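You operate a simulated robot arm through the tools that you are given. There is no shell and no other tool.

Carry out the task below with a simulated robot arm. There is one attempt and no reset: what you move stays moved.

TASK
Set a rivet in each of the strip's three holes.
Fine: slide the carrier by its knob, one stroke a hole, fingers out from under the die, lever up at the end.

Only the result counts: the job must be done as asked and must still hold three seconds after the hand-in. Knocking over, shifting, dropping, spilling or breaking anything else fails it.

THE ROBOT
A 7-joint arm with a fingered hand, fixed in place. Base frame: the origin is on the floor under the middle of its stand, x ahead of it, y to its left, z up. Readings come in mm, rad, newtons and seconds.
It reaches about 1164 mm from its shoulder. Its first joint turns from -2.897 to 2.897 rad. Payload 4.7 kg.
Tool frame: the origin (TCP) lies between the finger pads and is the grasp point; the fingertips stand 36 mm ahead of it; z points along the fingers, y is the line along which they close. The gripper opens to 120 mm; its body begins 42 mm behind the TCP. The gripper is a hand of 5 fingers: y runs from the thumb to the fingers, the wrist lies at [-18, -122, -210] in the tool frame.
Orientation is that of the tool frame in the base frame, as [roll, pitch, yaw] about the fixed x, y, z axes, in that order (R = Rz(yaw) Ry(pitch) Rx(roll)). With the fingers straight down and the wrist toward the robot, the tool's x, y and z point along [0, 1, 0], [1, 0, 0] and [0, 0, -1] of the base frame.

THE INTERFACE
- The arm moves only by the tool apply_moves. Its argument "deltas" is a list of rows, each a list of 6 numbers: the shift along the tool's x, y, z in mm, then the turn, a rotation vector about the tool's x, y, z in rad. In form: [[tx, ty, tz, rx, ry, rz], ...]. A call has 1 to 20 rows; each row shifts and turns the commanded pose from where the row before left it, along the tool's axes as they then stand. Rows are played at 5 a second. More than 50 mm and 0.15 rad between two rows, and nothing of the call is played. Where a pose cannot be reached the arm comes as near as it can. A force on the tool above 90 N (or 10 N above the force at the start of the call, whichever is more), or a blocked arm, ends the call early, and 0.2 s more pass. In this call time passes only in rows, and 0.2 s behind the last. The reply holds the time, the measured pose of the TCP, the force on the tool along the base axes, the opening and the grip force, in the units named above and with some noise, with the torque about the TCP (base axes, N m) and any sound that the robot's microphone picked up.
- Cameras (640 x 400 px; columns grow to the right, rows downward): "scene" is fixed at [412.9, -500.7, 1585.6]; the picture's right is [1.00, 0.05, 0.00], its down [0.02, -0.42, -0.91] and it looks along [-0.04, 0.91, -0.42] (base axes); focal length 316 px, centre (320, 200). "wrist" rides on the gripper at [73, -91, -143] in the tool frame; the picture's right is [-0.80, 0.28, -0.53], its down [-0.53, -0.73, 0.42] and it looks along [-0.27, 0.62, 0.74] (tool axes); focal length 234 px, centre (320, 200). There is no depth. A picture from a camera that has moved, and an enlarged one, comes with that camera's place and axes in the base frame and with its lens. The place of the scene camera against the robot may be out by one fixed shift of up to 25 mm in any direction.
- grab_frame(camera): a new picture of that camera. No time passes.
- set_fingers(index, middle, ring, little, thumb_bend, thumb_turn): sets how far each is bent, from 0 (flat) to 1 (curled in); at 0.3 the hand is open as for a grip, at 0.7 the pads meet at the TCP. One left out holds its place. A second passes; each finger stops where it meets its share of the squeeze, and holds until it gets a number again. It is the only way to open and close the hand. It gives what a move gives, with no picture; readings hold the bend of each and the force on index, middle, ring, little, thumb and palm. thumb_turn goes from beside the hand (0) to across from the fingers (1), as for a grip.
- enlarge(camera, box): a new picture of the part [left, top, right, bottom] of that camera's present view, enlarged. No time passes.
- sign_off(): hands the job in; it is judged then, once.

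Places have to be worked out from the pictures, the camera data and where the tool is seen. Open the gripper and draw the arm clear of the work before you hand the job in, unless the task says otherwise.

The tools are called as name(argument=value, ...) on one line, values as JSON. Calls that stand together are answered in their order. apply_moves: Moves the arm, as the interface text tells. Its arguments: {"type":"object","properties":{"deltas":{"type":"array","items":{"type":"array","items":{"type":"number"}}}},"required":["deltas"]} The other tools are called the same way: set_fingers (index, middle, ring, little, thumb_bend, thumb_turn) moves the fingers one by one; grab_frame (camera) takes a picture; enlarge (camera, box) takes an enlarged picture of a part of a camera's view; sign_off () hands the job in.

At the start:

```text
t: 0.0
tcp_pos: [189.6, 552.1, 1258.9]
orientation: [-3.141, 0.001, 1.572]
contact_force: [1.0, 0.1, 0.4]
moment: [0.02, 0.01, -0.04]
gripper_width: 119.4
finger_force: 0.1
shape: jaw
bend: [0.3, 0.3, 0.3, 0.3, 0.3, 0.98]
finger forces: [0.0, 0.0, 0.0, 0.0, 0.1, 0.0]
```

scene: 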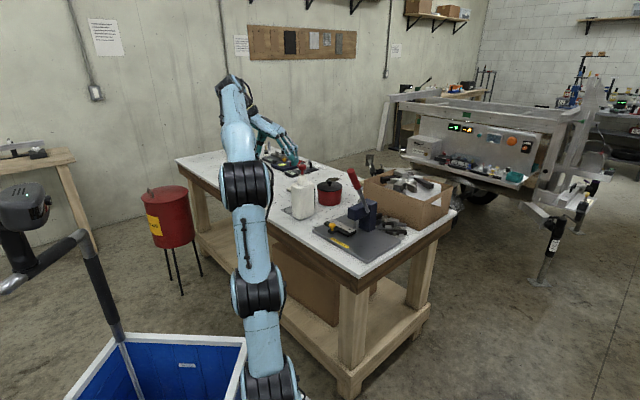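
wrist: 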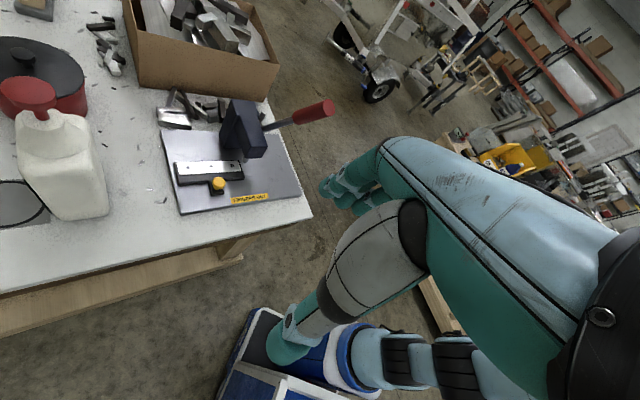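

I'll look closer at the press, strip carrier and lever from both cameras before moving anything.

enlarge(camera="scene", box=[280, 150, 460, 270])

enlarge(camera="wrist", box=[140, 80, 350, 220])

enlarge(camera="scene", box=[170, 60, 350, 220])

```text
3.33 times, centred on (370, 210) of scene
camera zoom: at [412.9, -500.7, 1585.6], right [1.0, 0.05, 0.0], down [0.02, -0.42, -0.91], along [-0.04, 0.91, -0.42], focal length 1053 px, centre (153, 167)
```

zoom: 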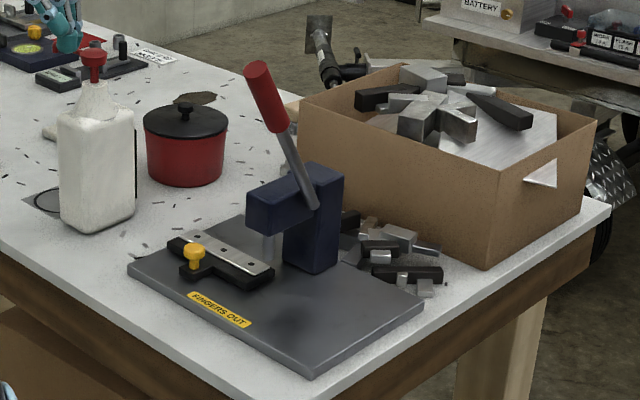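

```text
2.86 times, centred on (245, 150) of wrist
camera zoom: at [99.3, 624.3, 1402.8], right [0.28, -0.8, 0.53], down [-0.73, -0.53, -0.42], along [0.62, -0.27, -0.74], focal length 669 px, centre (534, 343)
```

zoom: 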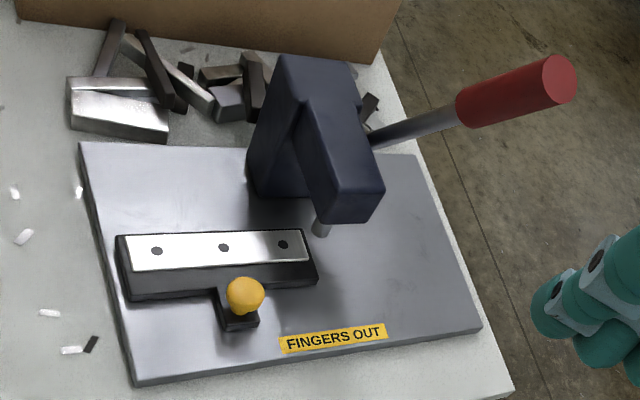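

```text
2.50 times, centred on (260, 140) of scene
camera zoom: at [412.9, -500.7, 1585.6], right [1.0, 0.05, 0.0], down [0.02, -0.42, -0.91], along [-0.04, 0.91, -0.42], focal length 790 px, centre (470, 350)
```

zoom: 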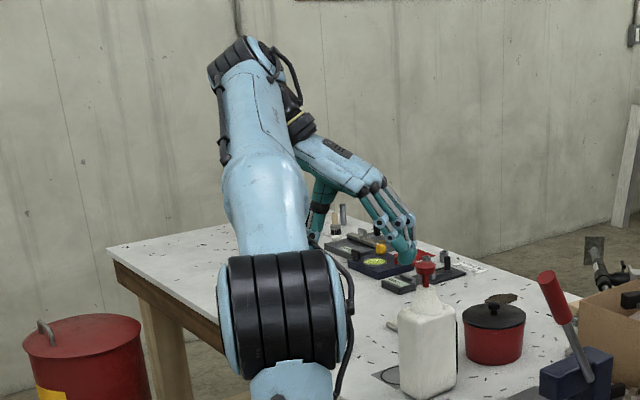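

The press, with carrier, yellow knob and red lever, sits roughly at (430, 690), and the bench is turned about 45° to the base frame. The scene camera has an unknown offset, so I'll shift the hand in free air to get a second wrist view and triangulate from that.

apply_moves(deltas=[[-25, 25, 12, 0, 0, 0], [-25, 25, 12, 0, 0, 0], [-25, 25, 12, 0, 0, 0], [-25, 25, 14, 0, 0, 0]])

```text
t: 1.0
tcp_pos: [288.6, 450.0, 1208.7]
orientation: [3.141, 0.0, 1.572]
contact_force: [0.1, 1.3, -0.2]
moment: [-0.07, -0.05, -0.02]
gripper_width: 120.1
finger_force: 0.0
shape: jaw
bend: [0.3, 0.3, 0.3, 0.3, 0.3, 0.98]
finger forces: [0.0, 0.0, 0.0, 0.0, 0.1, 0.0]
```

The arm reached (289, 450, 1209) with no contact. I'll take the second wrist view.

grab_frame(camera="wrist")

enlarge(camera="wrist", box=[20, 60, 260, 220])

grab_frame(camera="scene")

```text
taken
camera wrist: at [198.3, 523.0, 1352.6], right [0.28, -0.8, 0.53], down [-0.73, -0.53, -0.42], along [0.62, -0.27, -0.74], focal length 234 px, centre (320, 200)
```

wrist: 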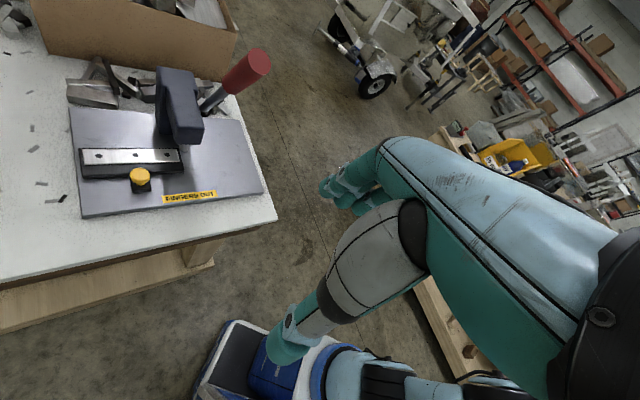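

```text
2.50 times, centred on (140, 140) of wrist
camera zoom: at [198.3, 523.0, 1352.6], right [0.28, -0.8, 0.53], down [-0.73, -0.53, -0.42], along [0.62, -0.27, -0.74], focal length 585 px, centre (770, 350)
```

zoom: 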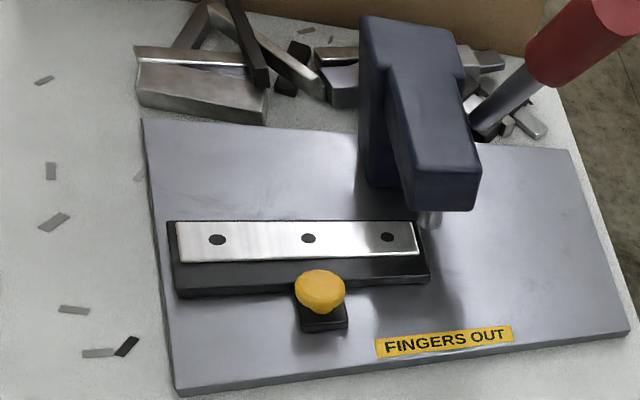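

```text
taken
```

scene: 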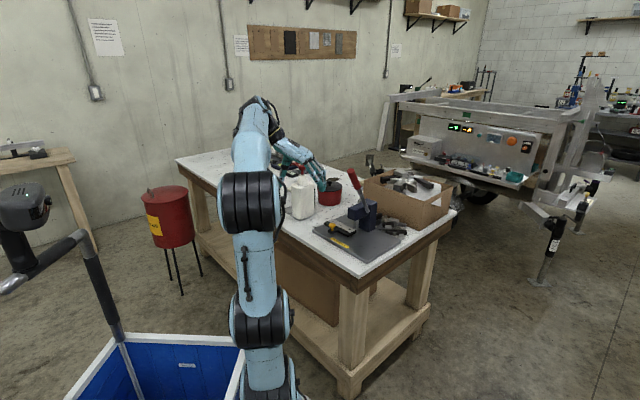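

Triangulating the two wrist views gives the following, with e to the right along the bench edge and f away from the robot (yaw about 45.9°):

| Item | Position |
|---|---|
| Strip holes | 50 mm apart along e |
| Knob | level with the middle hole, 50 mm in front, z≈905 |
| Punch | about 25 mm right of the nearest hole |
| Lever grip top | (453, 590, 1188), leaning 28° toward the robot |

Next I'll turn the hand to face the bench and get a closer view.

apply_moves(deltas=[[0, 0, 0, 0, 0, -0.1335], [0, 0, 0, 0, 0, -0.1335], [0, 0, 0, 0, 0, -0.1335], [0, 0, 0, 0, 0, -0.1335], [0, 0, 0, 0, 0, -0.1335], [0, 0, 0, 0, 0, -0.1335], [-30, 0, 15, 0, 0, 0], [-30, 0, 15, 0, 0, 0], [-30, 0, 15, 0, 0, 0], [-30, 0, 15, 0, 0, 0]])

grab_frame(camera="wrist")

grab_frame(camera="scene")

```text
t: 3.2
tcp_pos: [374.8, 365.8, 1147.2]
orientation: [-3.141, 0.0, 2.371]
contact_force: [0.8, 0.0, -0.9]
moment: [-0.03, 0.01, 0.02]
gripper_width: 119.6
finger_force: 0.1
shape: jaw
bend: [0.3, 0.3, 0.3, 0.3, 0.3, 0.98]
finger forces: [0.0, 0.0, 0.0, 0.1, 0.1, 0.0]
```

```text
taken
camera wrist: at [260.2, 351.4, 1291.2], right [0.77, -0.36, 0.53], down [-0.13, -0.9, -0.42], along [0.62, 0.26, -0.74], focal length 234 px, centre (320, 200)
```

wrist: 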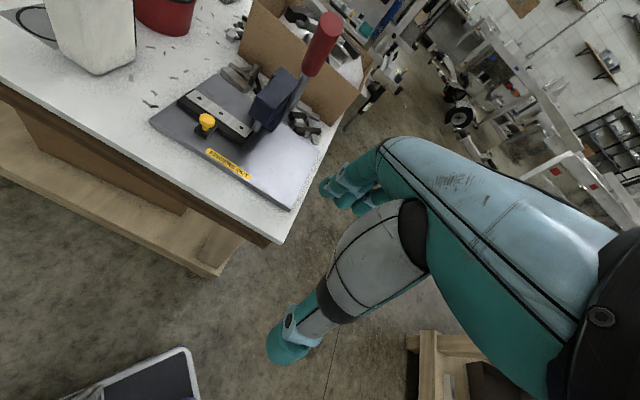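

```text
taken
```

scene: 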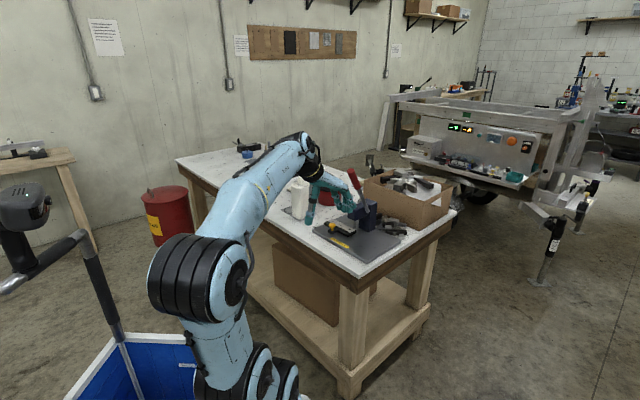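

Clear of everything so far. I'll enlarge the press from this angle to pin down the die, pivot and lever, and also check where the fingers sit.

enlarge(camera="wrist", box=[140, 0, 360, 140])

enlarge(camera="wrist", box=[140, 60, 300, 215])

enlarge(camera="scene", box=[280, 140, 440, 260])

enlarge(camera="wrist", box=[240, 120, 480, 380])

```text
2.86 times, centred on (250, 70) of wrist
camera zoom: at [260.2, 351.4, 1291.2], right [0.77, -0.36, 0.53], down [-0.13, -0.9, -0.42], along [0.62, 0.26, -0.74], focal length 669 px, centre (520, 571)
```

zoom: 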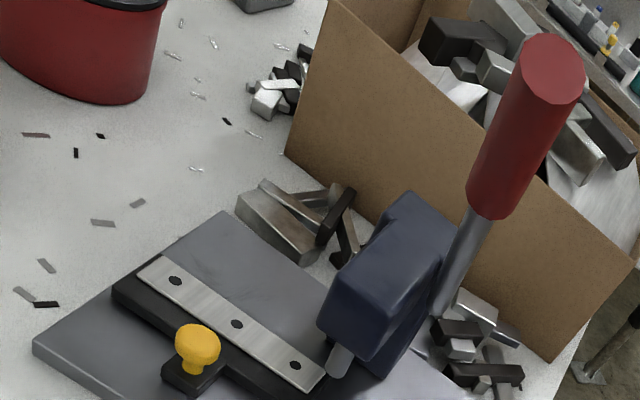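

```text
2.58 times, centred on (220, 138) of wrist
camera zoom: at [260.2, 351.4, 1291.2], right [0.77, -0.36, 0.53], down [-0.13, -0.9, -0.42], along [0.62, 0.26, -0.74], focal length 604 px, centre (578, 361)
```

zoom: 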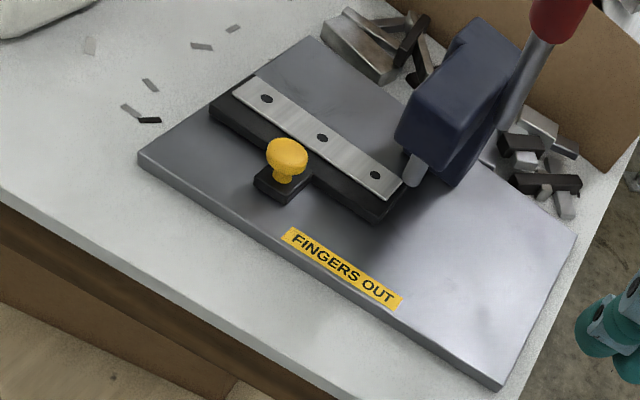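

```text
3.33 times, centred on (360, 200) of scene
camera zoom: at [412.9, -500.7, 1585.6], right [1.0, 0.05, 0.0], down [0.02, -0.42, -0.91], along [-0.04, 0.91, -0.42], focal length 1053 px, centre (187, 200)
```

zoom: 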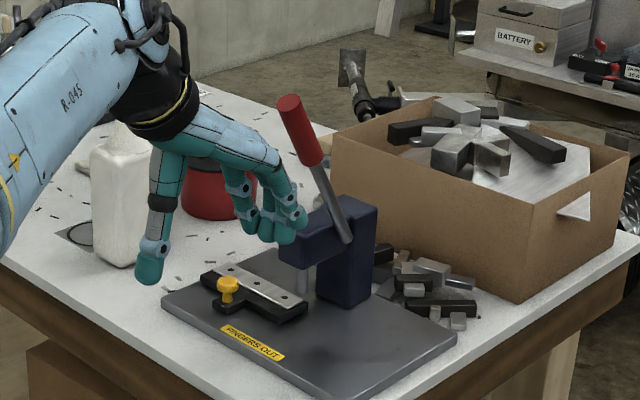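

```text
1.54 times, centred on (360, 250) of wrist
camera zoom: at [260.2, 351.4, 1291.2], right [0.77, -0.36, 0.53], down [-0.13, -0.9, -0.42], along [0.62, 0.26, -0.74], focal length 360 px, centre (258, 123)
```

zoom: 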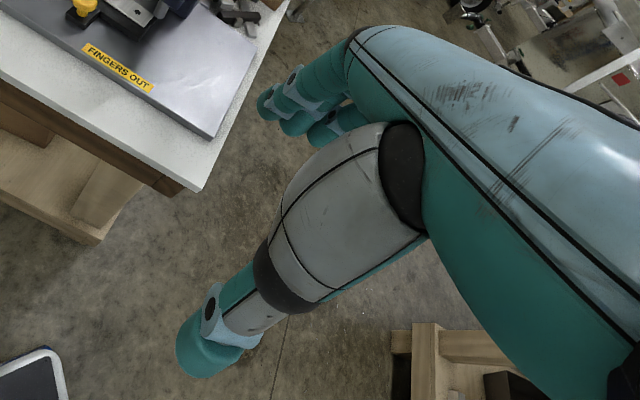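

From this third view, in (e, f, z) coordinates, I get:

| Item | Estimate |
|---|---|
| Punch | e≈-113, f≈820, tip z≈898 |
| Head front face | f≈804, underside z≈943 |
| Lever pivot | (f 868, z 966), 257 mm long, e≈-80 |
| Knob | e≈-192, f≈767 |

I'll try a pushing hand shape out here in free air: fingers curled except the little finger, thumb turned aside.

set_fingers(index=1.0, middle=1.0, ring=1.0, little=0.3, thumb_bend=0.3, thumb_turn=0.0)

enlarge(camera="wrist", box=[200, 100, 520, 390])

enlarge(camera="scene", box=[280, 140, 440, 260])

```text
t: 4.2
tcp_pos: [374.7, 365.5, 1147.4]
orientation: [3.14, 0.0, 2.372]
contact_force: [-0.7, -0.3, 0.2]
moment: [0.0, -0.03, 0.0]
gripper_width: 112.4
finger_force: 0.1
shape: fingers
bend: [1.0, 1.0, 1.0, 0.3, 0.3, 0.0]
finger forces: [0.0, 0.0, 0.0, 0.0, 0.0, 0.0]
```

```text
1.38 times, centred on (360, 245) of wrist
camera zoom: at [260.0, 351.3, 1291.9], right [0.77, -0.36, 0.53], down [-0.13, -0.9, -0.42], along [0.62, 0.26, -0.74], focal length 323 px, centre (265, 138)
```

zoom: 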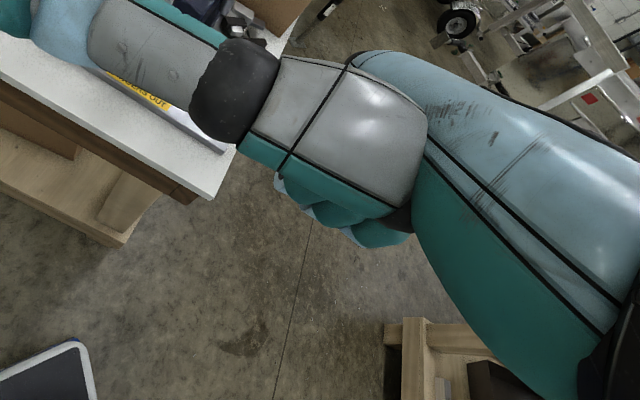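

```text
3.33 times, centred on (360, 200) of scene
camera zoom: at [412.9, -500.7, 1585.6], right [1.0, 0.05, 0.0], down [0.02, -0.42, -0.91], along [-0.04, 0.91, -0.42], focal length 1053 px, centre (187, 200)
```

zoom: 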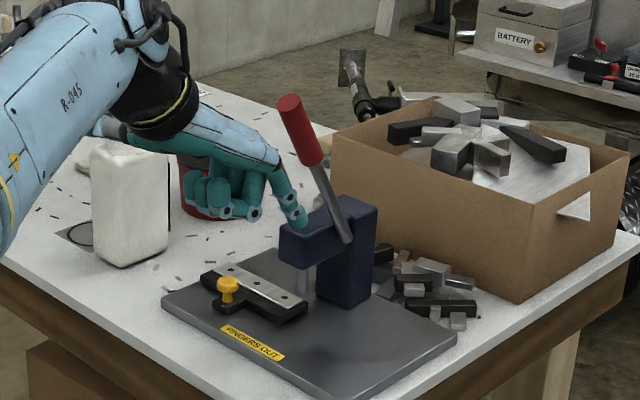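

The little finger is on the right (+e) side, so the hand stays left of the knob while it pushes. The sideways thumb could foul the white jug, so I'll tuck it across the curled fingers and check the little finger's line again.

set_fingers(little=0.4, thumb_bend=0.6, thumb_turn=0.98)

enlarge(camera="wrist", box=[200, 100, 520, 390])

enlarge(camera="scene", box=[310, 160, 400, 220])

enlarge(camera="scene", box=[325, 205, 385, 245])

```text
t: 5.2
tcp_pos: [374.6, 365.8, 1147.5]
orientation: [3.141, -0.001, 2.371]
contact_force: [0.2, -0.8, 0.2]
moment: [-0.03, -0.04, 0.01]
gripper_width: 63.0
finger_force: 0.0
shape: fingers
bend: [1.0, 1.0, 1.0, 0.4, 0.6, 0.99]
finger forces: [0.0, 0.0, 0.1, 0.0, 0.1, 0.0]
```

```text
1.38 times, centred on (360, 245) of wrist
camera zoom: at [259.9, 351.3, 1291.9], right [0.77, -0.36, 0.53], down [-0.13, -0.9, -0.42], along [0.62, 0.26, -0.74], focal length 323 px, centre (265, 138)
```

zoom: 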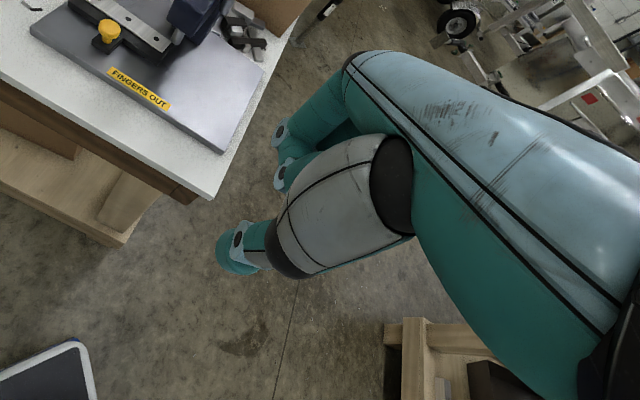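

```text
6.67 times, centred on (355, 190) of scene
camera zoom: at [412.9, -500.7, 1585.6], right [1.0, 0.05, 0.0], down [0.02, -0.42, -0.91], along [-0.04, 0.91, -0.42], focal length 2106 px, centre (87, 267)
```

zoom: 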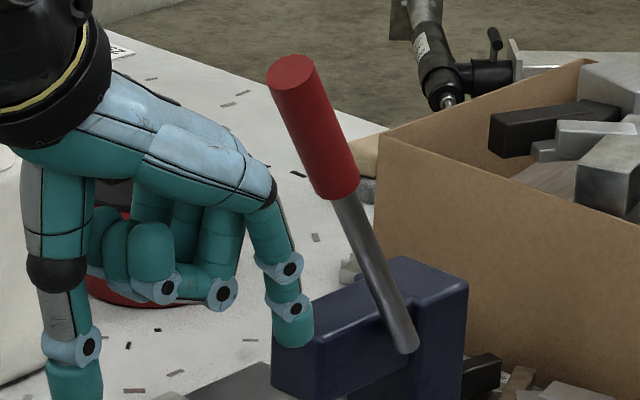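

```text
10.00 times, centred on (355, 225) of scene
camera zoom: at [412.9, -500.7, 1585.6], right [1.0, 0.05, 0.0], down [0.02, -0.42, -0.91], along [-0.04, 0.91, -0.42], focal length 3159 px, centre (-30, -50)
```

zoom: 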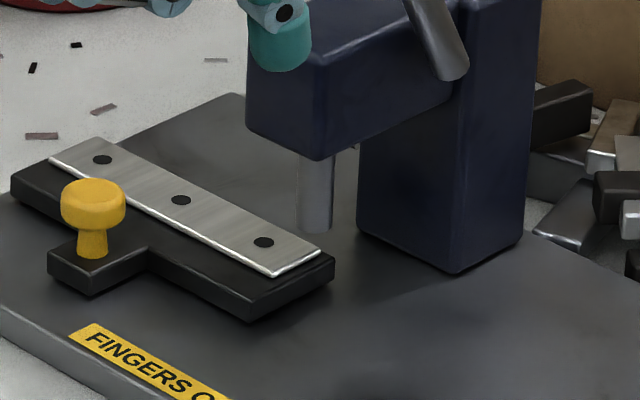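

The high-zoom scene view is very clear. The punch looks about 29 mm beyond the nearest hole, so I'll aim for slides of roughly +29, +50 and +50 mm, checking by eye each time. The thumb still hangs lower than the little finger, so I'll curl it in more.

set_fingers(thumb_bend=1.0, little=0.4)

enlarge(camera="scene", box=[300, 160, 390, 220])

enlarge(camera="wrist", box=[200, 100, 520, 390])

```text
t: 6.2
tcp_pos: [374.3, 364.9, 1147.3]
orientation: [-3.141, 0.001, 2.371]
contact_force: [0.0, -0.7, 1.4]
moment: [0.01, -0.05, -0.02]
gripper_width: 41.7
finger_force: 0.2
shape: fingers
bend: [1.0, 1.0, 1.0, 0.4, 0.92, 1.0]
finger forces: [0.0, 0.0, 0.0, 0.1, 0.0, 0.0]
```

```text
6.67 times, centred on (345, 190) of scene
camera zoom: at [412.9, -500.7, 1585.6], right [1.0, 0.05, 0.0], down [0.02, -0.42, -0.91], along [-0.04, 0.91, -0.42], focal length 2106 px, centre (153, 267)
```

zoom: 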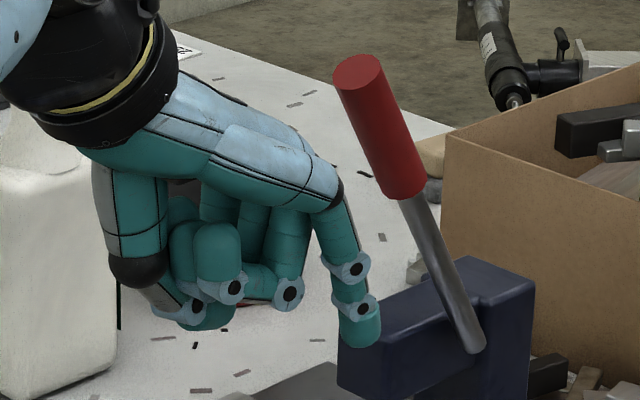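

```text
1.38 times, centred on (360, 245) of wrist
camera zoom: at [259.9, 351.3, 1291.9], right [0.77, -0.36, 0.53], down [-0.13, -0.9, -0.42], along [0.62, 0.26, -0.74], focal length 323 px, centre (265, 138)
```

zoom: 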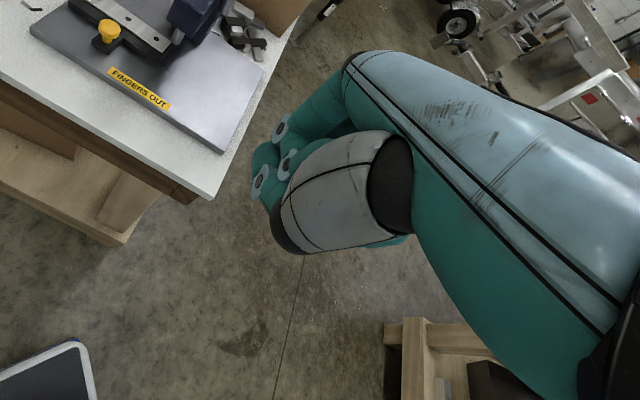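

The fist with only the little finger extended now leaves that fingertip lowest. I'll translate left along the bench edge, still in front of the table. The known shift also gives me parallax on the fingertip's offset from the TCP.

apply_moves(deltas=[[29, 0, 5, 0, 0, 0], [29, 0, 5, 0, 0, 0], [29, 0, 5, 0, 0, 0], [29, 0, 5, 0, 0, 0], [29, 0, 5, 0, 0, 0], [29, 0, 5, 0, 0, 0], [29, 0, 5, 0, 0, 0], [29, 0, 5, 0, 0, 0], [29, 0, 5, 0, 0, 0], [29, 0, 5, 0, 0, 0]])

grab_frame(camera="scene")

grab_frame(camera="wrist")

```text
t: 8.4
tcp_pos: [166.4, 567.5, 1096.5]
orientation: [3.141, 0.0, 2.371]
contact_force: [0.2, -0.5, 1.2]
moment: [0.03, 0.04, -0.04]
gripper_width: 41.5
finger_force: 0.1
shape: fingers
bend: [1.0, 1.0, 1.0, 0.4, 0.92, 1.0]
finger forces: [0.0, 0.0, 0.0, 0.1, 0.1, 0.1]
```

```text
taken
```

scene: 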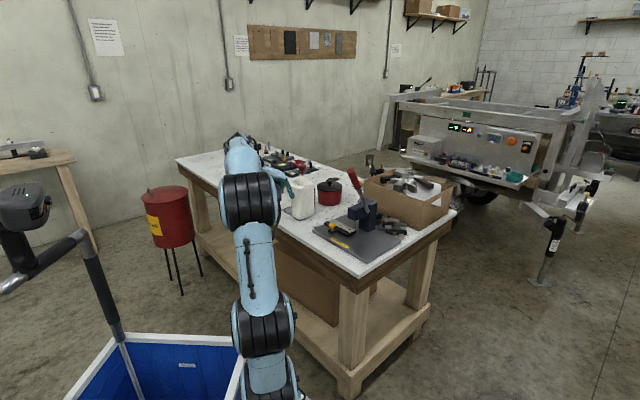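

```text
taken
camera wrist: at [50.9, 552.1, 1239.7], right [0.77, -0.36, 0.52], down [-0.13, -0.9, -0.42], along [0.62, 0.26, -0.74], focal length 234 px, centre (320, 200)
```

wrist: 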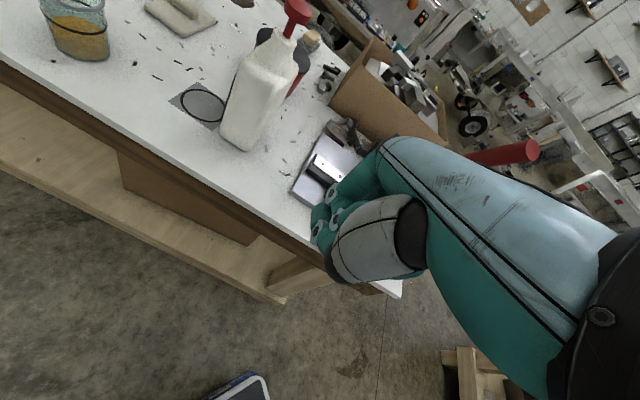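

The hand is now at e≈-275 in front of the jug and press area. I'll zoom the scene camera on the fingertip.

enlarge(camera="scene", box=[255, 160, 345, 220])

enlarge(camera="wrist", box=[210, 0, 390, 260])

```text
6.67 times, centred on (300, 190) of scene
camera zoom: at [412.9, -500.7, 1585.6], right [1.0, 0.05, 0.0], down [0.02, -0.42, -0.91], along [-0.04, 0.91, -0.42], focal length 2106 px, centre (453, 267)
```

zoom: 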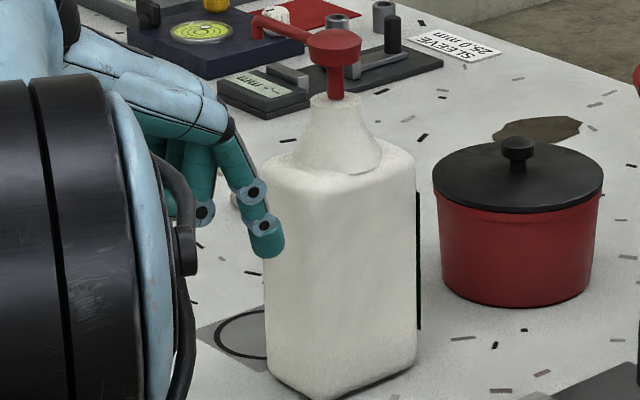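

```text
1.54 times, centred on (300, 130) of wrist
camera zoom: at [50.9, 552.1, 1239.7], right [0.77, -0.36, 0.52], down [-0.13, -0.9, -0.42], along [0.62, 0.26, -0.74], focal length 360 px, centre (351, 308)
```

zoom: 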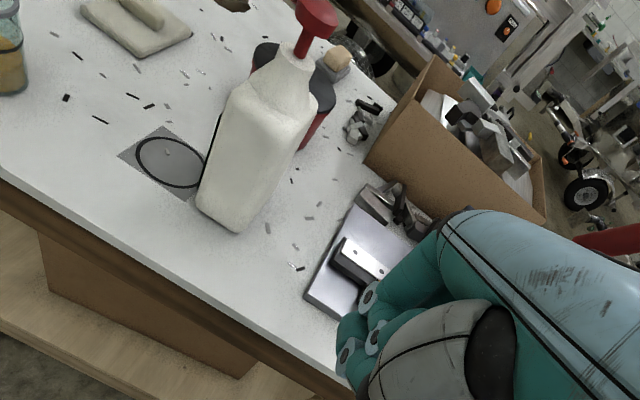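

Parallax puts the little fingertip about +57 in e, +48 in f and 10 mm below the TCP. The jug's right side is at e≈-387, so the hand clears it. I'll go forward above the plate, left of the knob, and come down partway to check.

apply_moves(deltas=[[3, 34, 0, 0, 0, 0], [3, 34, 0, 0, 0, 0], [3, 34, 0, 0, 0, 0], [3, 34, 0, 0, 0, 0], [3, 34, 0, 0, 0, 0], [0, 0, 35, 0, 0, 0], [0, 0, 35, 0, 0, 0], [0, 0, 35, 0, 0, 0], [0, 0, 35, 0, 0, 0]])

grab_frame(camera="scene")

enlarge(camera="scene", box=[285, 185, 390, 255])

grab_frame(camera="wrist")

```text
t: 10.4
tcp_pos: [275.1, 698.3, 958.9]
orientation: [3.142, 0.0, 2.372]
contact_force: [-0.8, -0.8, 0.9]
moment: [0.03, 0.03, -0.02]
gripper_width: 41.5
finger_force: 0.0
shape: fingers
bend: [1.0, 1.0, 1.0, 0.4, 0.92, 1.0]
finger forces: [0.1, 0.0, 0.1, 0.0, 0.0, 0.0]
```

```text
taken
```

scene: 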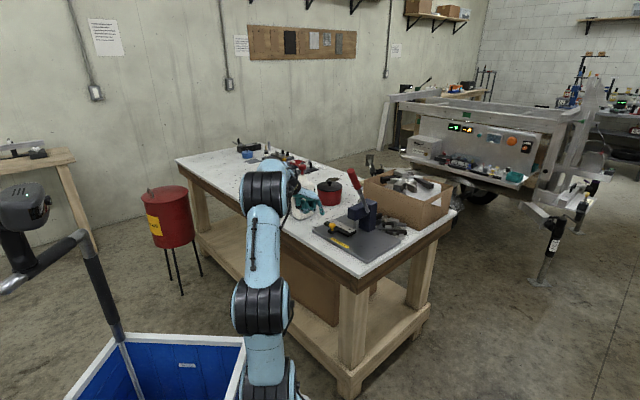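

```text
5.71 times, centred on (338, 220) of scene
camera zoom: at [412.9, -500.7, 1585.6], right [1.0, 0.05, 0.0], down [0.02, -0.42, -0.91], along [-0.04, 0.91, -0.42], focal length 1805 px, centre (220, 86)
```

zoom: 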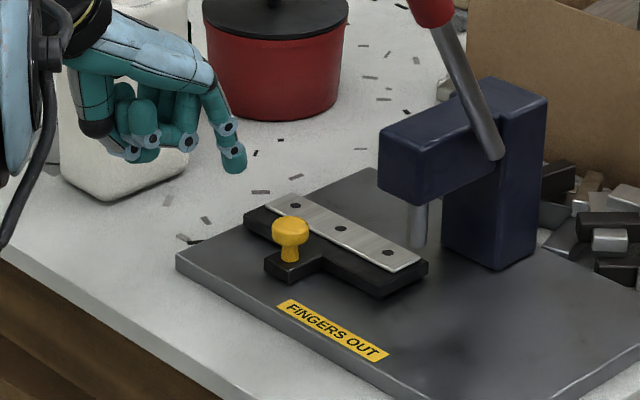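

```text
taken
camera wrist: at [159.5, 683.8, 1102.8], right [0.77, -0.36, 0.52], down [-0.13, -0.9, -0.43], along [0.62, 0.26, -0.74], focal length 234 px, centre (320, 200)
```

wrist: 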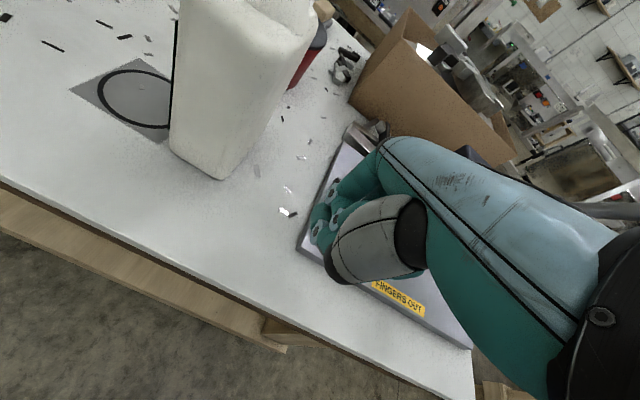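

The fingertip appears where I predicted, about 16 mm left of the knob and still high. I'll go forward 26 mm and down 66 mm to bring it level with the knob cap, keeping the sideways gap.

apply_moves(deltas=[[0, 9, 16, 0, 0, 0], [0, 9, 16, 0, 0, 0], [0, 8, 16, 0, 0, 0], [0, 0, 16, 0, 0, 0]])

enlarge(camera="scene", box=[310, 200, 370, 240])

enlarge(camera="wrist", box=[260, 120, 480, 340])

```text
t: 11.4
tcp_pos: [294.0, 719.5, 894.6]
orientation: [3.139, -0.001, 2.372]
contact_force: [1.2, -0.4, 0.3]
moment: [0.02, -0.02, 0.04]
gripper_width: 41.6
finger_force: 0.1
shape: fingers
bend: [1.0, 1.0, 1.0, 0.4, 0.92, 1.0]
finger forces: [0.0, 0.0, 0.0, 0.0, 0.1, 0.1]
```

```text
10.00 times, centred on (340, 220) of scene
camera zoom: at [412.9, -500.7, 1585.6], right [1.0, 0.05, 0.0], down [0.02, -0.42, -0.91], along [-0.04, 0.91, -0.42], focal length 3159 px, centre (120, 0)
```

zoom: 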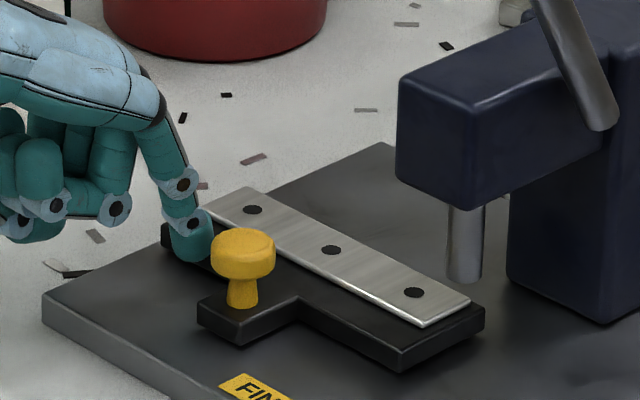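

```text
1.82 times, centred on (370, 230) of wrist
camera zoom: at [179.7, 705.1, 1038.9], right [0.77, -0.36, 0.52], down [-0.13, -0.9, -0.43], along [0.62, 0.26, -0.74], focal length 426 px, centre (229, 146)
```

zoom: 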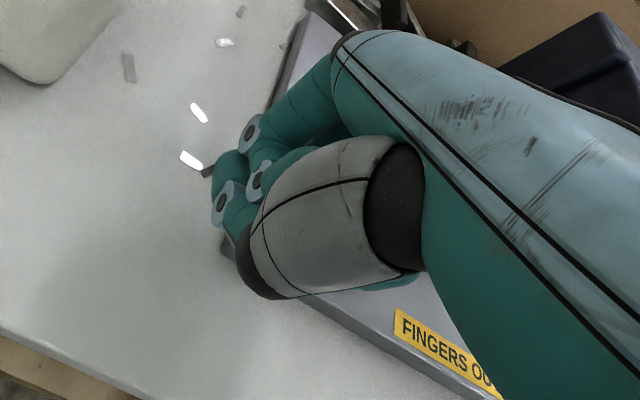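

The fingertip is level with the knob cap, roughly 13 mm to its left, with no contact. I'll ease right to close most of that gap.

apply_moves(deltas=[[-4, 0, 0, 0, 0, 0], [-4, 0, 0, 0, 0, 0], [-2, 0, 0, 0, 0, 0]])

enlarge(camera="scene", box=[310, 200, 370, 240])

```text
t: 12.2
tcp_pos: [301.4, 713.6, 894.1]
orientation: [3.141, 0.0, 2.371]
contact_force: [-0.4, -0.4, -0.9]
moment: [0.01, 0.03, 0.0]
gripper_width: 41.8
finger_force: 0.1
shape: fingers
bend: [1.0, 1.0, 1.0, 0.4, 0.92, 1.0]
finger forces: [0.0, 0.0, 0.0, 0.0, 0.1, 0.0]
```

```text
10.00 times, centred on (340, 220) of scene
camera zoom: at [412.9, -500.7, 1585.6], right [1.0, 0.05, 0.0], down [0.02, -0.42, -0.91], along [-0.04, 0.91, -0.42], focal length 3159 px, centre (120, 0)
```

zoom: 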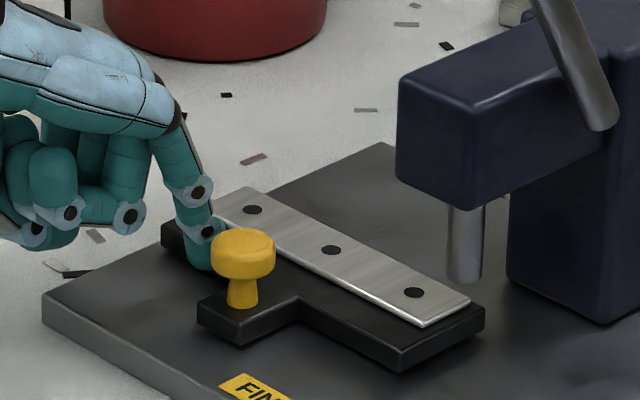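

The finger now sits just behind and left of the knob in the picture, and the holes haven't moved. I'll creep on in 2 mm steps to find contact.

apply_moves(deltas=[[-2, 0, 0, 0, 0, 0], [-2, 0, 0, 0, 0, 0], [-2, 0, 0, 0, 0, 0]])

enlarge(camera="scene", box=[310, 200, 370, 240])

```text
t: 13.0
tcp_pos: [306.2, 710.3, 894.9]
orientation: [3.141, 0.0, 2.372]
contact_force: [0.4, 0.3, 1.1]
moment: [0.03, -0.01, -0.01]
gripper_width: 41.4
finger_force: 0.0
shape: fingers
bend: [1.0, 1.0, 1.0, 0.4, 0.92, 1.0]
finger forces: [0.0, 0.0, 0.0, 0.0, 0.0, 0.1]
```

```text
10.00 times, centred on (340, 220) of scene
camera zoom: at [412.9, -500.7, 1585.6], right [1.0, 0.05, 0.0], down [0.02, -0.42, -0.91], along [-0.04, 0.91, -0.42], focal length 3159 px, centre (120, 0)
```

zoom: 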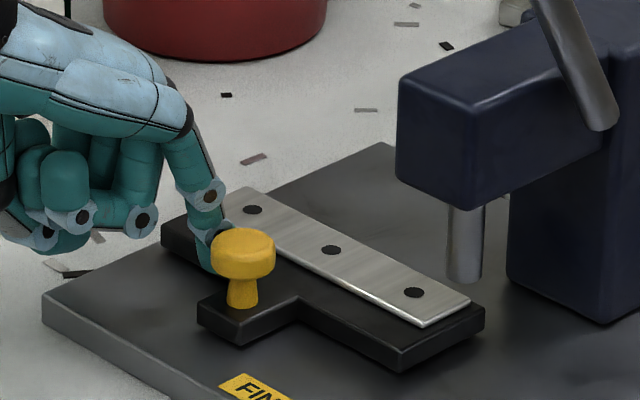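

Still no contact and the knob hasn't moved, so I'll creep on another 6 mm.

apply_moves(deltas=[[-2, 0, 0, 0, 0, 0], [-2, 0, 0, 0, 0, 0], [-2, 0, 0, 0, 0, 0]])

enlarge(camera="scene", box=[310, 200, 370, 240])

```text
t: 13.8
tcp_pos: [309.5, 705.0, 893.7]
orientation: [-3.14, 0.001, 2.372]
contact_force: [-0.7, 0.8, 0.3]
moment: [-0.02, -0.01, 0.05]
gripper_width: 41.6
finger_force: 0.5
shape: fingers
bend: [1.0, 1.0, 1.0, 0.4, 0.92, 1.0]
finger forces: [0.0, 0.0, 0.0, 0.5, 0.0, 0.1]
```

```text
10.00 times, centred on (340, 220) of scene
camera zoom: at [412.9, -500.7, 1585.6], right [1.0, 0.05, 0.0], down [0.02, -0.42, -0.91], along [-0.04, 0.91, -0.42], focal length 3159 px, centre (120, 0)
```

zoom: 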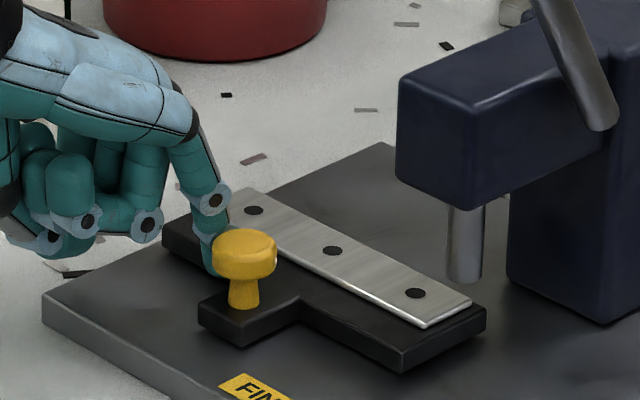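

Contact is made: the little finger reads 0.5 N and the knob has begun to move. The nearest hole still needs about 28 mm to sit under the punch, so I'll push 22 mm in small steps and look again.

apply_moves(deltas=[[-3, 0, 0, 0, 0, 0], [-3, 0, 0, 0, 0, 0], [-3, 0, 0, 0, 0, 0], [-3, 0, 0, 0, 0, 0], [-3, 0, 0, 0, 0, 0], [-3, 0, 0, 0, 0, 0], [-2, 0, 0, 0, 0, 0], [-2, 0, 0, 0, 0, 0]])

enlarge(camera="scene", box=[310, 200, 370, 240])

```text
t: 15.6
tcp_pos: [326.2, 690.1, 895.6]
orientation: [-3.141, -0.001, 2.373]
contact_force: [0.0, 1.3, -0.9]
moment: [0.0, 0.01, 0.05]
gripper_width: 41.5
finger_force: 0.1
shape: fingers
bend: [1.0, 1.0, 1.0, 0.4, 0.92, 1.0]
finger forces: [0.0, 0.0, 0.0, 0.1, 0.1, 0.0]
```

```text
10.00 times, centred on (340, 220) of scene
camera zoom: at [412.9, -500.7, 1585.6], right [1.0, 0.05, 0.0], down [0.02, -0.42, -0.91], along [-0.04, 0.91, -0.42], focal length 3159 px, centre (120, 0)
```

zoom: 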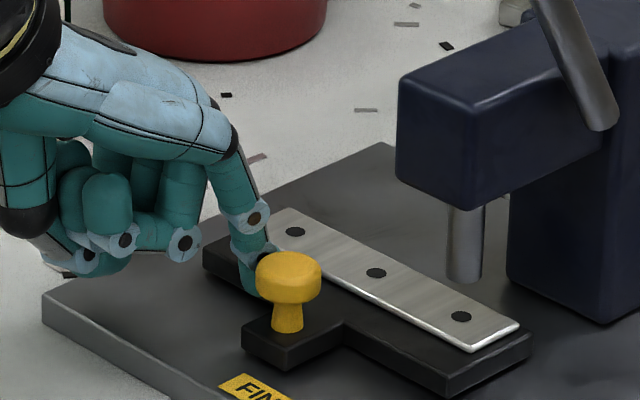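

The carrier moved about 27.7 mm while the finger moved only 22, so it snapped into an index detent, and the hole now looks right under the punch. I'll zoom in closer to confirm.

enlarge(camera="scene", box=[336, 215, 366, 235])

```text
16.00 times, centred on (351, 225) of scene
camera zoom: at [412.9, -500.7, 1585.6], right [1.0, 0.05, 0.0], down [0.02, -0.42, -0.91], along [-0.04, 0.91, -0.42], focal length 5054 px, centre (-176, -200)
```

zoom: 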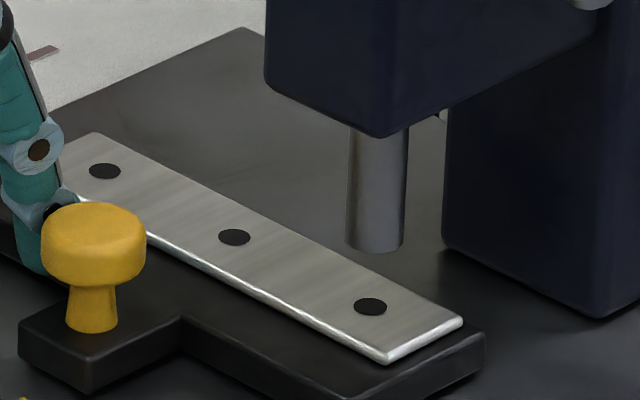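

The hole is within about 0.7 mm of the punch axis and the detent is holding it. I'll back the finger off to the left, then retreat toward the robot and up, clear of the lever.

apply_moves(deltas=[[4, 0, 0, 0, 0, 0], [8, 0, 0, 0, 0, 0], [8, 0, 0, 0, 0, 0], [0, -20, -30, 0, 0, 0], [0, -30, -35, 0, 0, 0], [0, -30, -35, 0, 0, 0], [0, -35, -35, 0, 0, 0], [0, -35, -35, 0, 0, 0], [0, -20, -35, 0, 0, 0], [-30, 0, -30, 0, 0, 0], [-35, 0, -30, 0, 0, 0], [-35, 0, -30, 0, 0, 0], [-35, 0, -30, 0, 0, 0], [-35, 0, -30, 0, 0, 0]])

set_fingers(index=0.3, middle=0.3, ring=0.3, little=0.3, thumb_bend=0.3, thumb_turn=0.98)

enlarge(camera="scene", box=[310, 200, 370, 240])

grab_frame(camera="scene")

grab_frame(camera="wrist")

```text
t: 18.6
tcp_pos: [312.6, 465.9, 1248.7]
orientation: [-3.141, -0.001, 2.372]
contact_force: [-0.3, 1.8, 0.2]
moment: [-0.06, 0.0, 0.01]
gripper_width: 41.7
finger_force: 0.1
shape: fingers
bend: [1.0, 1.0, 1.0, 0.4, 0.92, 1.0]
finger forces: [0.0, 0.0, 0.0, 0.0, 0.0, 0.0]
```

```text
t: 19.6
tcp_pos: [312.1, 465.1, 1249.1]
orientation: [-3.14, 0.0, 2.371]
contact_force: [0.4, -0.4, 0.8]
moment: [-0.01, 0.03, -0.02]
gripper_width: 122.2
finger_force: 0.0
shape: fingers
bend: [0.3, 0.3, 0.3, 0.3, 0.3, 0.96]
finger forces: [0.0, 0.1, 0.1, 0.1, 0.0, 0.1]
```

```text
10.00 times, centred on (340, 220) of scene
camera zoom: at [412.9, -500.7, 1585.6], right [1.0, 0.05, 0.0], down [0.02, -0.42, -0.91], along [-0.04, 0.91, -0.42], focal length 3159 px, centre (120, 0)
```

zoom: 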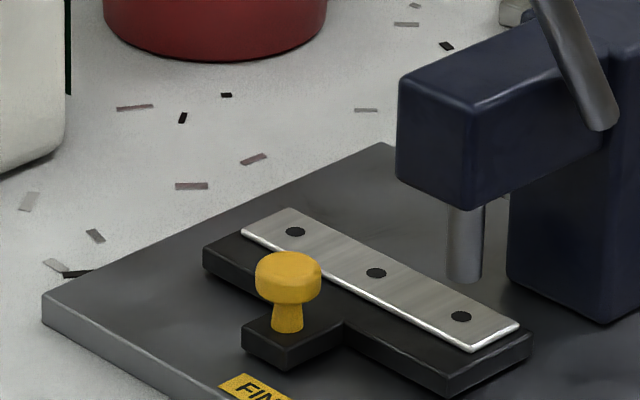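

```text
taken
```

scene: 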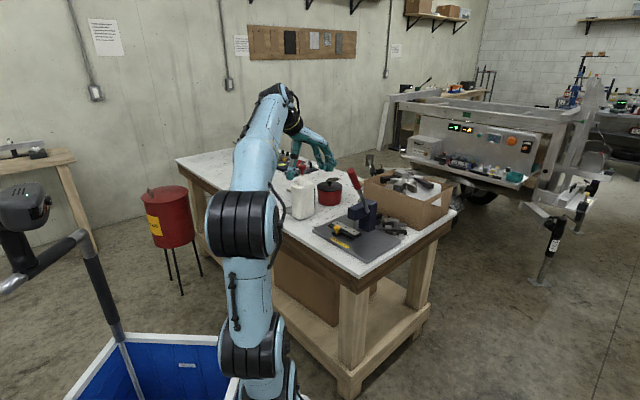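

```text
taken
camera wrist: at [198.2, 449.8, 1393.7], right [0.77, -0.36, 0.53], down [-0.13, -0.9, -0.42], along [0.62, 0.26, -0.74], focal length 234 px, centre (320, 200)
```

wrist: 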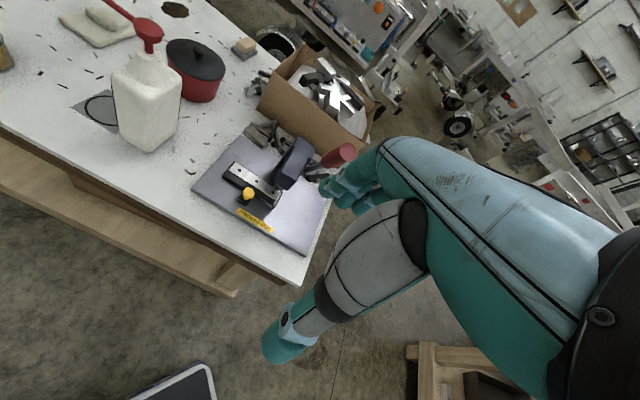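

The carrier held still with the hole under the punch. From here the wrist camera sees the lever and press, so I'll enlarge to refine the lever's line before gripping it.

enlarge(camera="wrist", box=[230, 120, 380, 230])

enlarge(camera="scene", box=[325, 150, 415, 210])

```text
3.64 times, centred on (305, 175) of wrist
camera zoom: at [198.2, 449.8, 1393.7], right [0.77, -0.36, 0.53], down [-0.13, -0.9, -0.42], along [0.62, 0.26, -0.74], focal length 852 px, centre (374, 291)
```

zoom: 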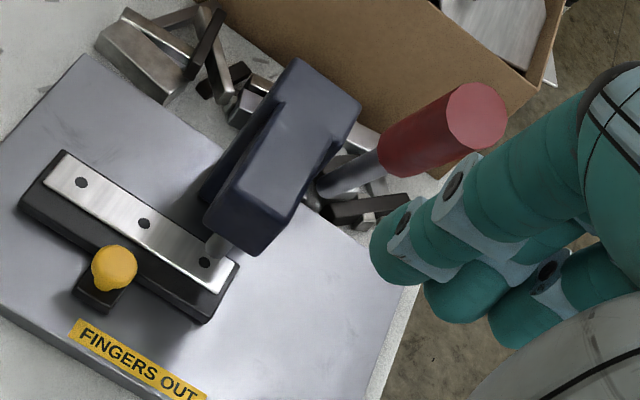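

```text
6.67 times, centred on (370, 180) of scene
camera zoom: at [412.9, -500.7, 1585.6], right [1.0, 0.05, 0.0], down [0.02, -0.42, -0.91], along [-0.04, 0.91, -0.42], focal length 2106 px, centre (-13, 333)
```

zoom: 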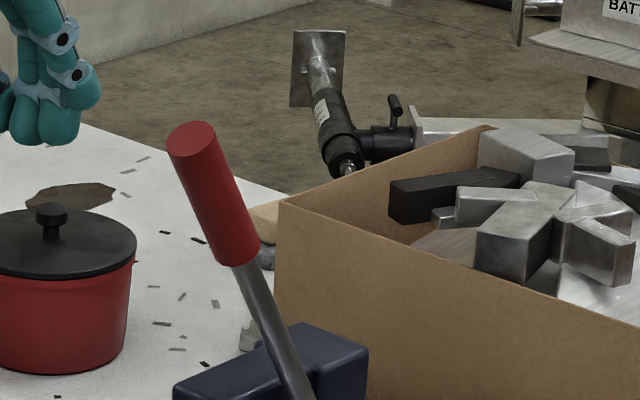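

The lever grip is confirmed at e≈-80, with its top at (f 739, z 1189) and a tilt of about 30°. I'll tilt the hand to line up with the lever and move to a spot just beyond its end.

apply_moves(deltas=[[0, 0, 0, -0.1309, 0, 0], [0, 0, 0, -0.1309, 0, 0], [0, 0, 0, -0.1309, 0, 0], [0, 0, 0, -0.1309, 0, 0], [-2, 33, 18, 0, 0, 0], [-2, 33, 18, 0, 0, 0], [-2, 33, 18, 0, 0, 0], [-2, 33, 17.5, 0, 0, 0]])

enlarge(camera="scene", box=[310, 140, 415, 210])

grab_frame(camera="wrist")

```text
t: 21.4
tcp_pos: [427.4, 564.5, 1255.6]
orientation: [2.617, -0.001, 2.374]
contact_force: [-0.2, 0.0, 1.2]
moment: [0.02, 0.01, 0.02]
gripper_width: 122.4
finger_force: 0.0
shape: fingers
bend: [0.3, 0.3, 0.3, 0.3, 0.3, 0.96]
finger forces: [0.1, 0.1, 0.0, 0.0, 0.0, 0.0]
```

```text
5.71 times, centred on (362, 175) of scene
camera zoom: at [412.9, -500.7, 1585.6], right [1.0, 0.05, 0.0], down [0.02, -0.42, -0.91], along [-0.04, 0.91, -0.42], focal length 1805 px, centre (77, 343)
```

zoom: 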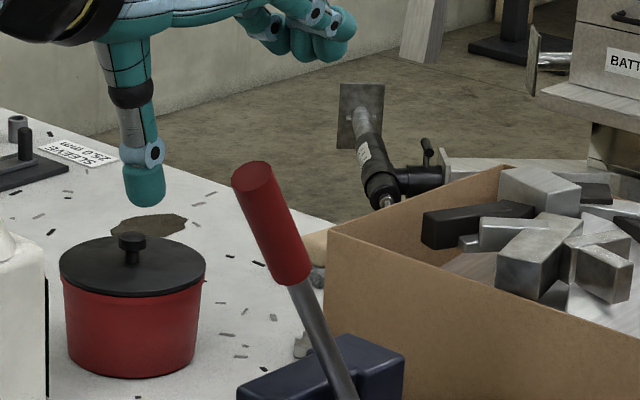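

```text
taken
camera wrist: at [272.0, 507.8, 1334.2], right [0.56, -0.57, 0.59], down [0.09, -0.67, -0.73], along [0.82, 0.47, -0.33], focal length 234 px, centre (320, 200)
```

wrist: 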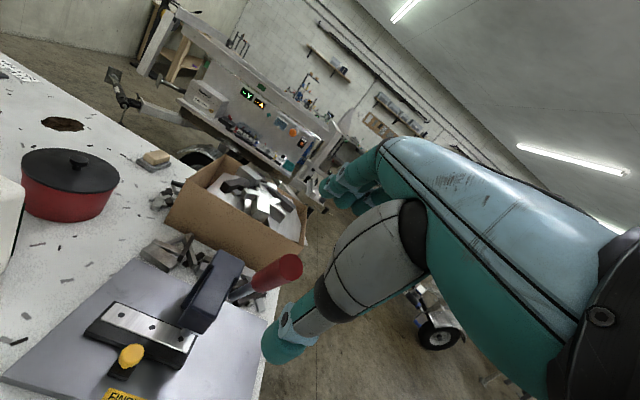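

The hand is aligned above the lever end, thumb on the robot side and fingers on the far side. I'll slide down along the lever axis so the grip end sits between them, short of the palm.

apply_moves(deltas=[[1.2, 0, 21, 0, 0, 0], [1.2, 0, 21, 0, 0, 0], [1.2, 0, 21, 0, 0, 0], [1.2, 0, 21, 0, 0, 0], [1.2, 0, 20, 0, 0, 0]])

enlarge(camera="scene", box=[310, 140, 415, 210])

grab_frame(camera="wrist")

```text
t: 22.6
tcp_pos: [457.6, 607.9, 1166.2]
orientation: [2.619, 0.001, 2.372]
contact_force: [0.5, 0.4, 0.4]
moment: [-0.03, 0.04, 0.01]
gripper_width: 122.3
finger_force: 0.1
shape: fingers
bend: [0.3, 0.3, 0.3, 0.3, 0.3, 0.96]
finger forces: [0.0, 0.1, 0.1, 0.0, 0.1, 0.0]
```

```text
5.71 times, centred on (362, 175) of scene
camera zoom: at [412.9, -500.7, 1585.6], right [1.0, 0.05, 0.0], down [0.02, -0.42, -0.91], along [-0.04, 0.91, -0.42], focal length 1805 px, centre (77, 343)
```

zoom: 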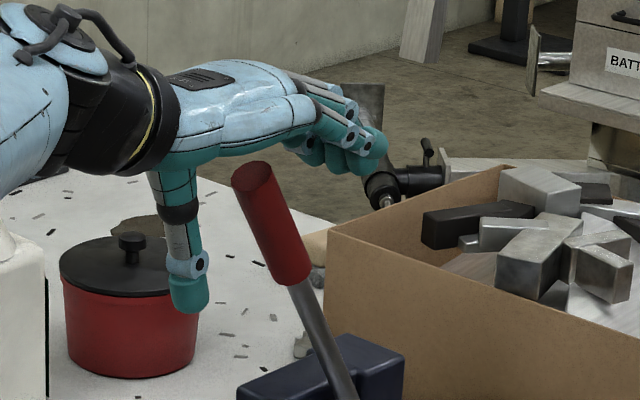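

```text
taken
camera wrist: at [301.6, 550.6, 1245.4], right [0.56, -0.57, 0.59], down [0.09, -0.67, -0.73], along [0.82, 0.47, -0.33], focal length 234 px, centre (320, 200)
```

wrist: 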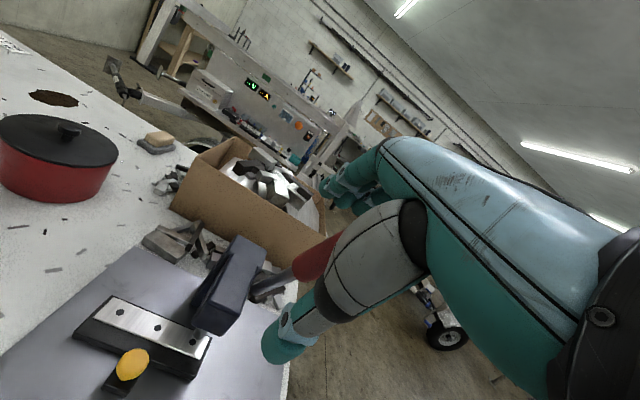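

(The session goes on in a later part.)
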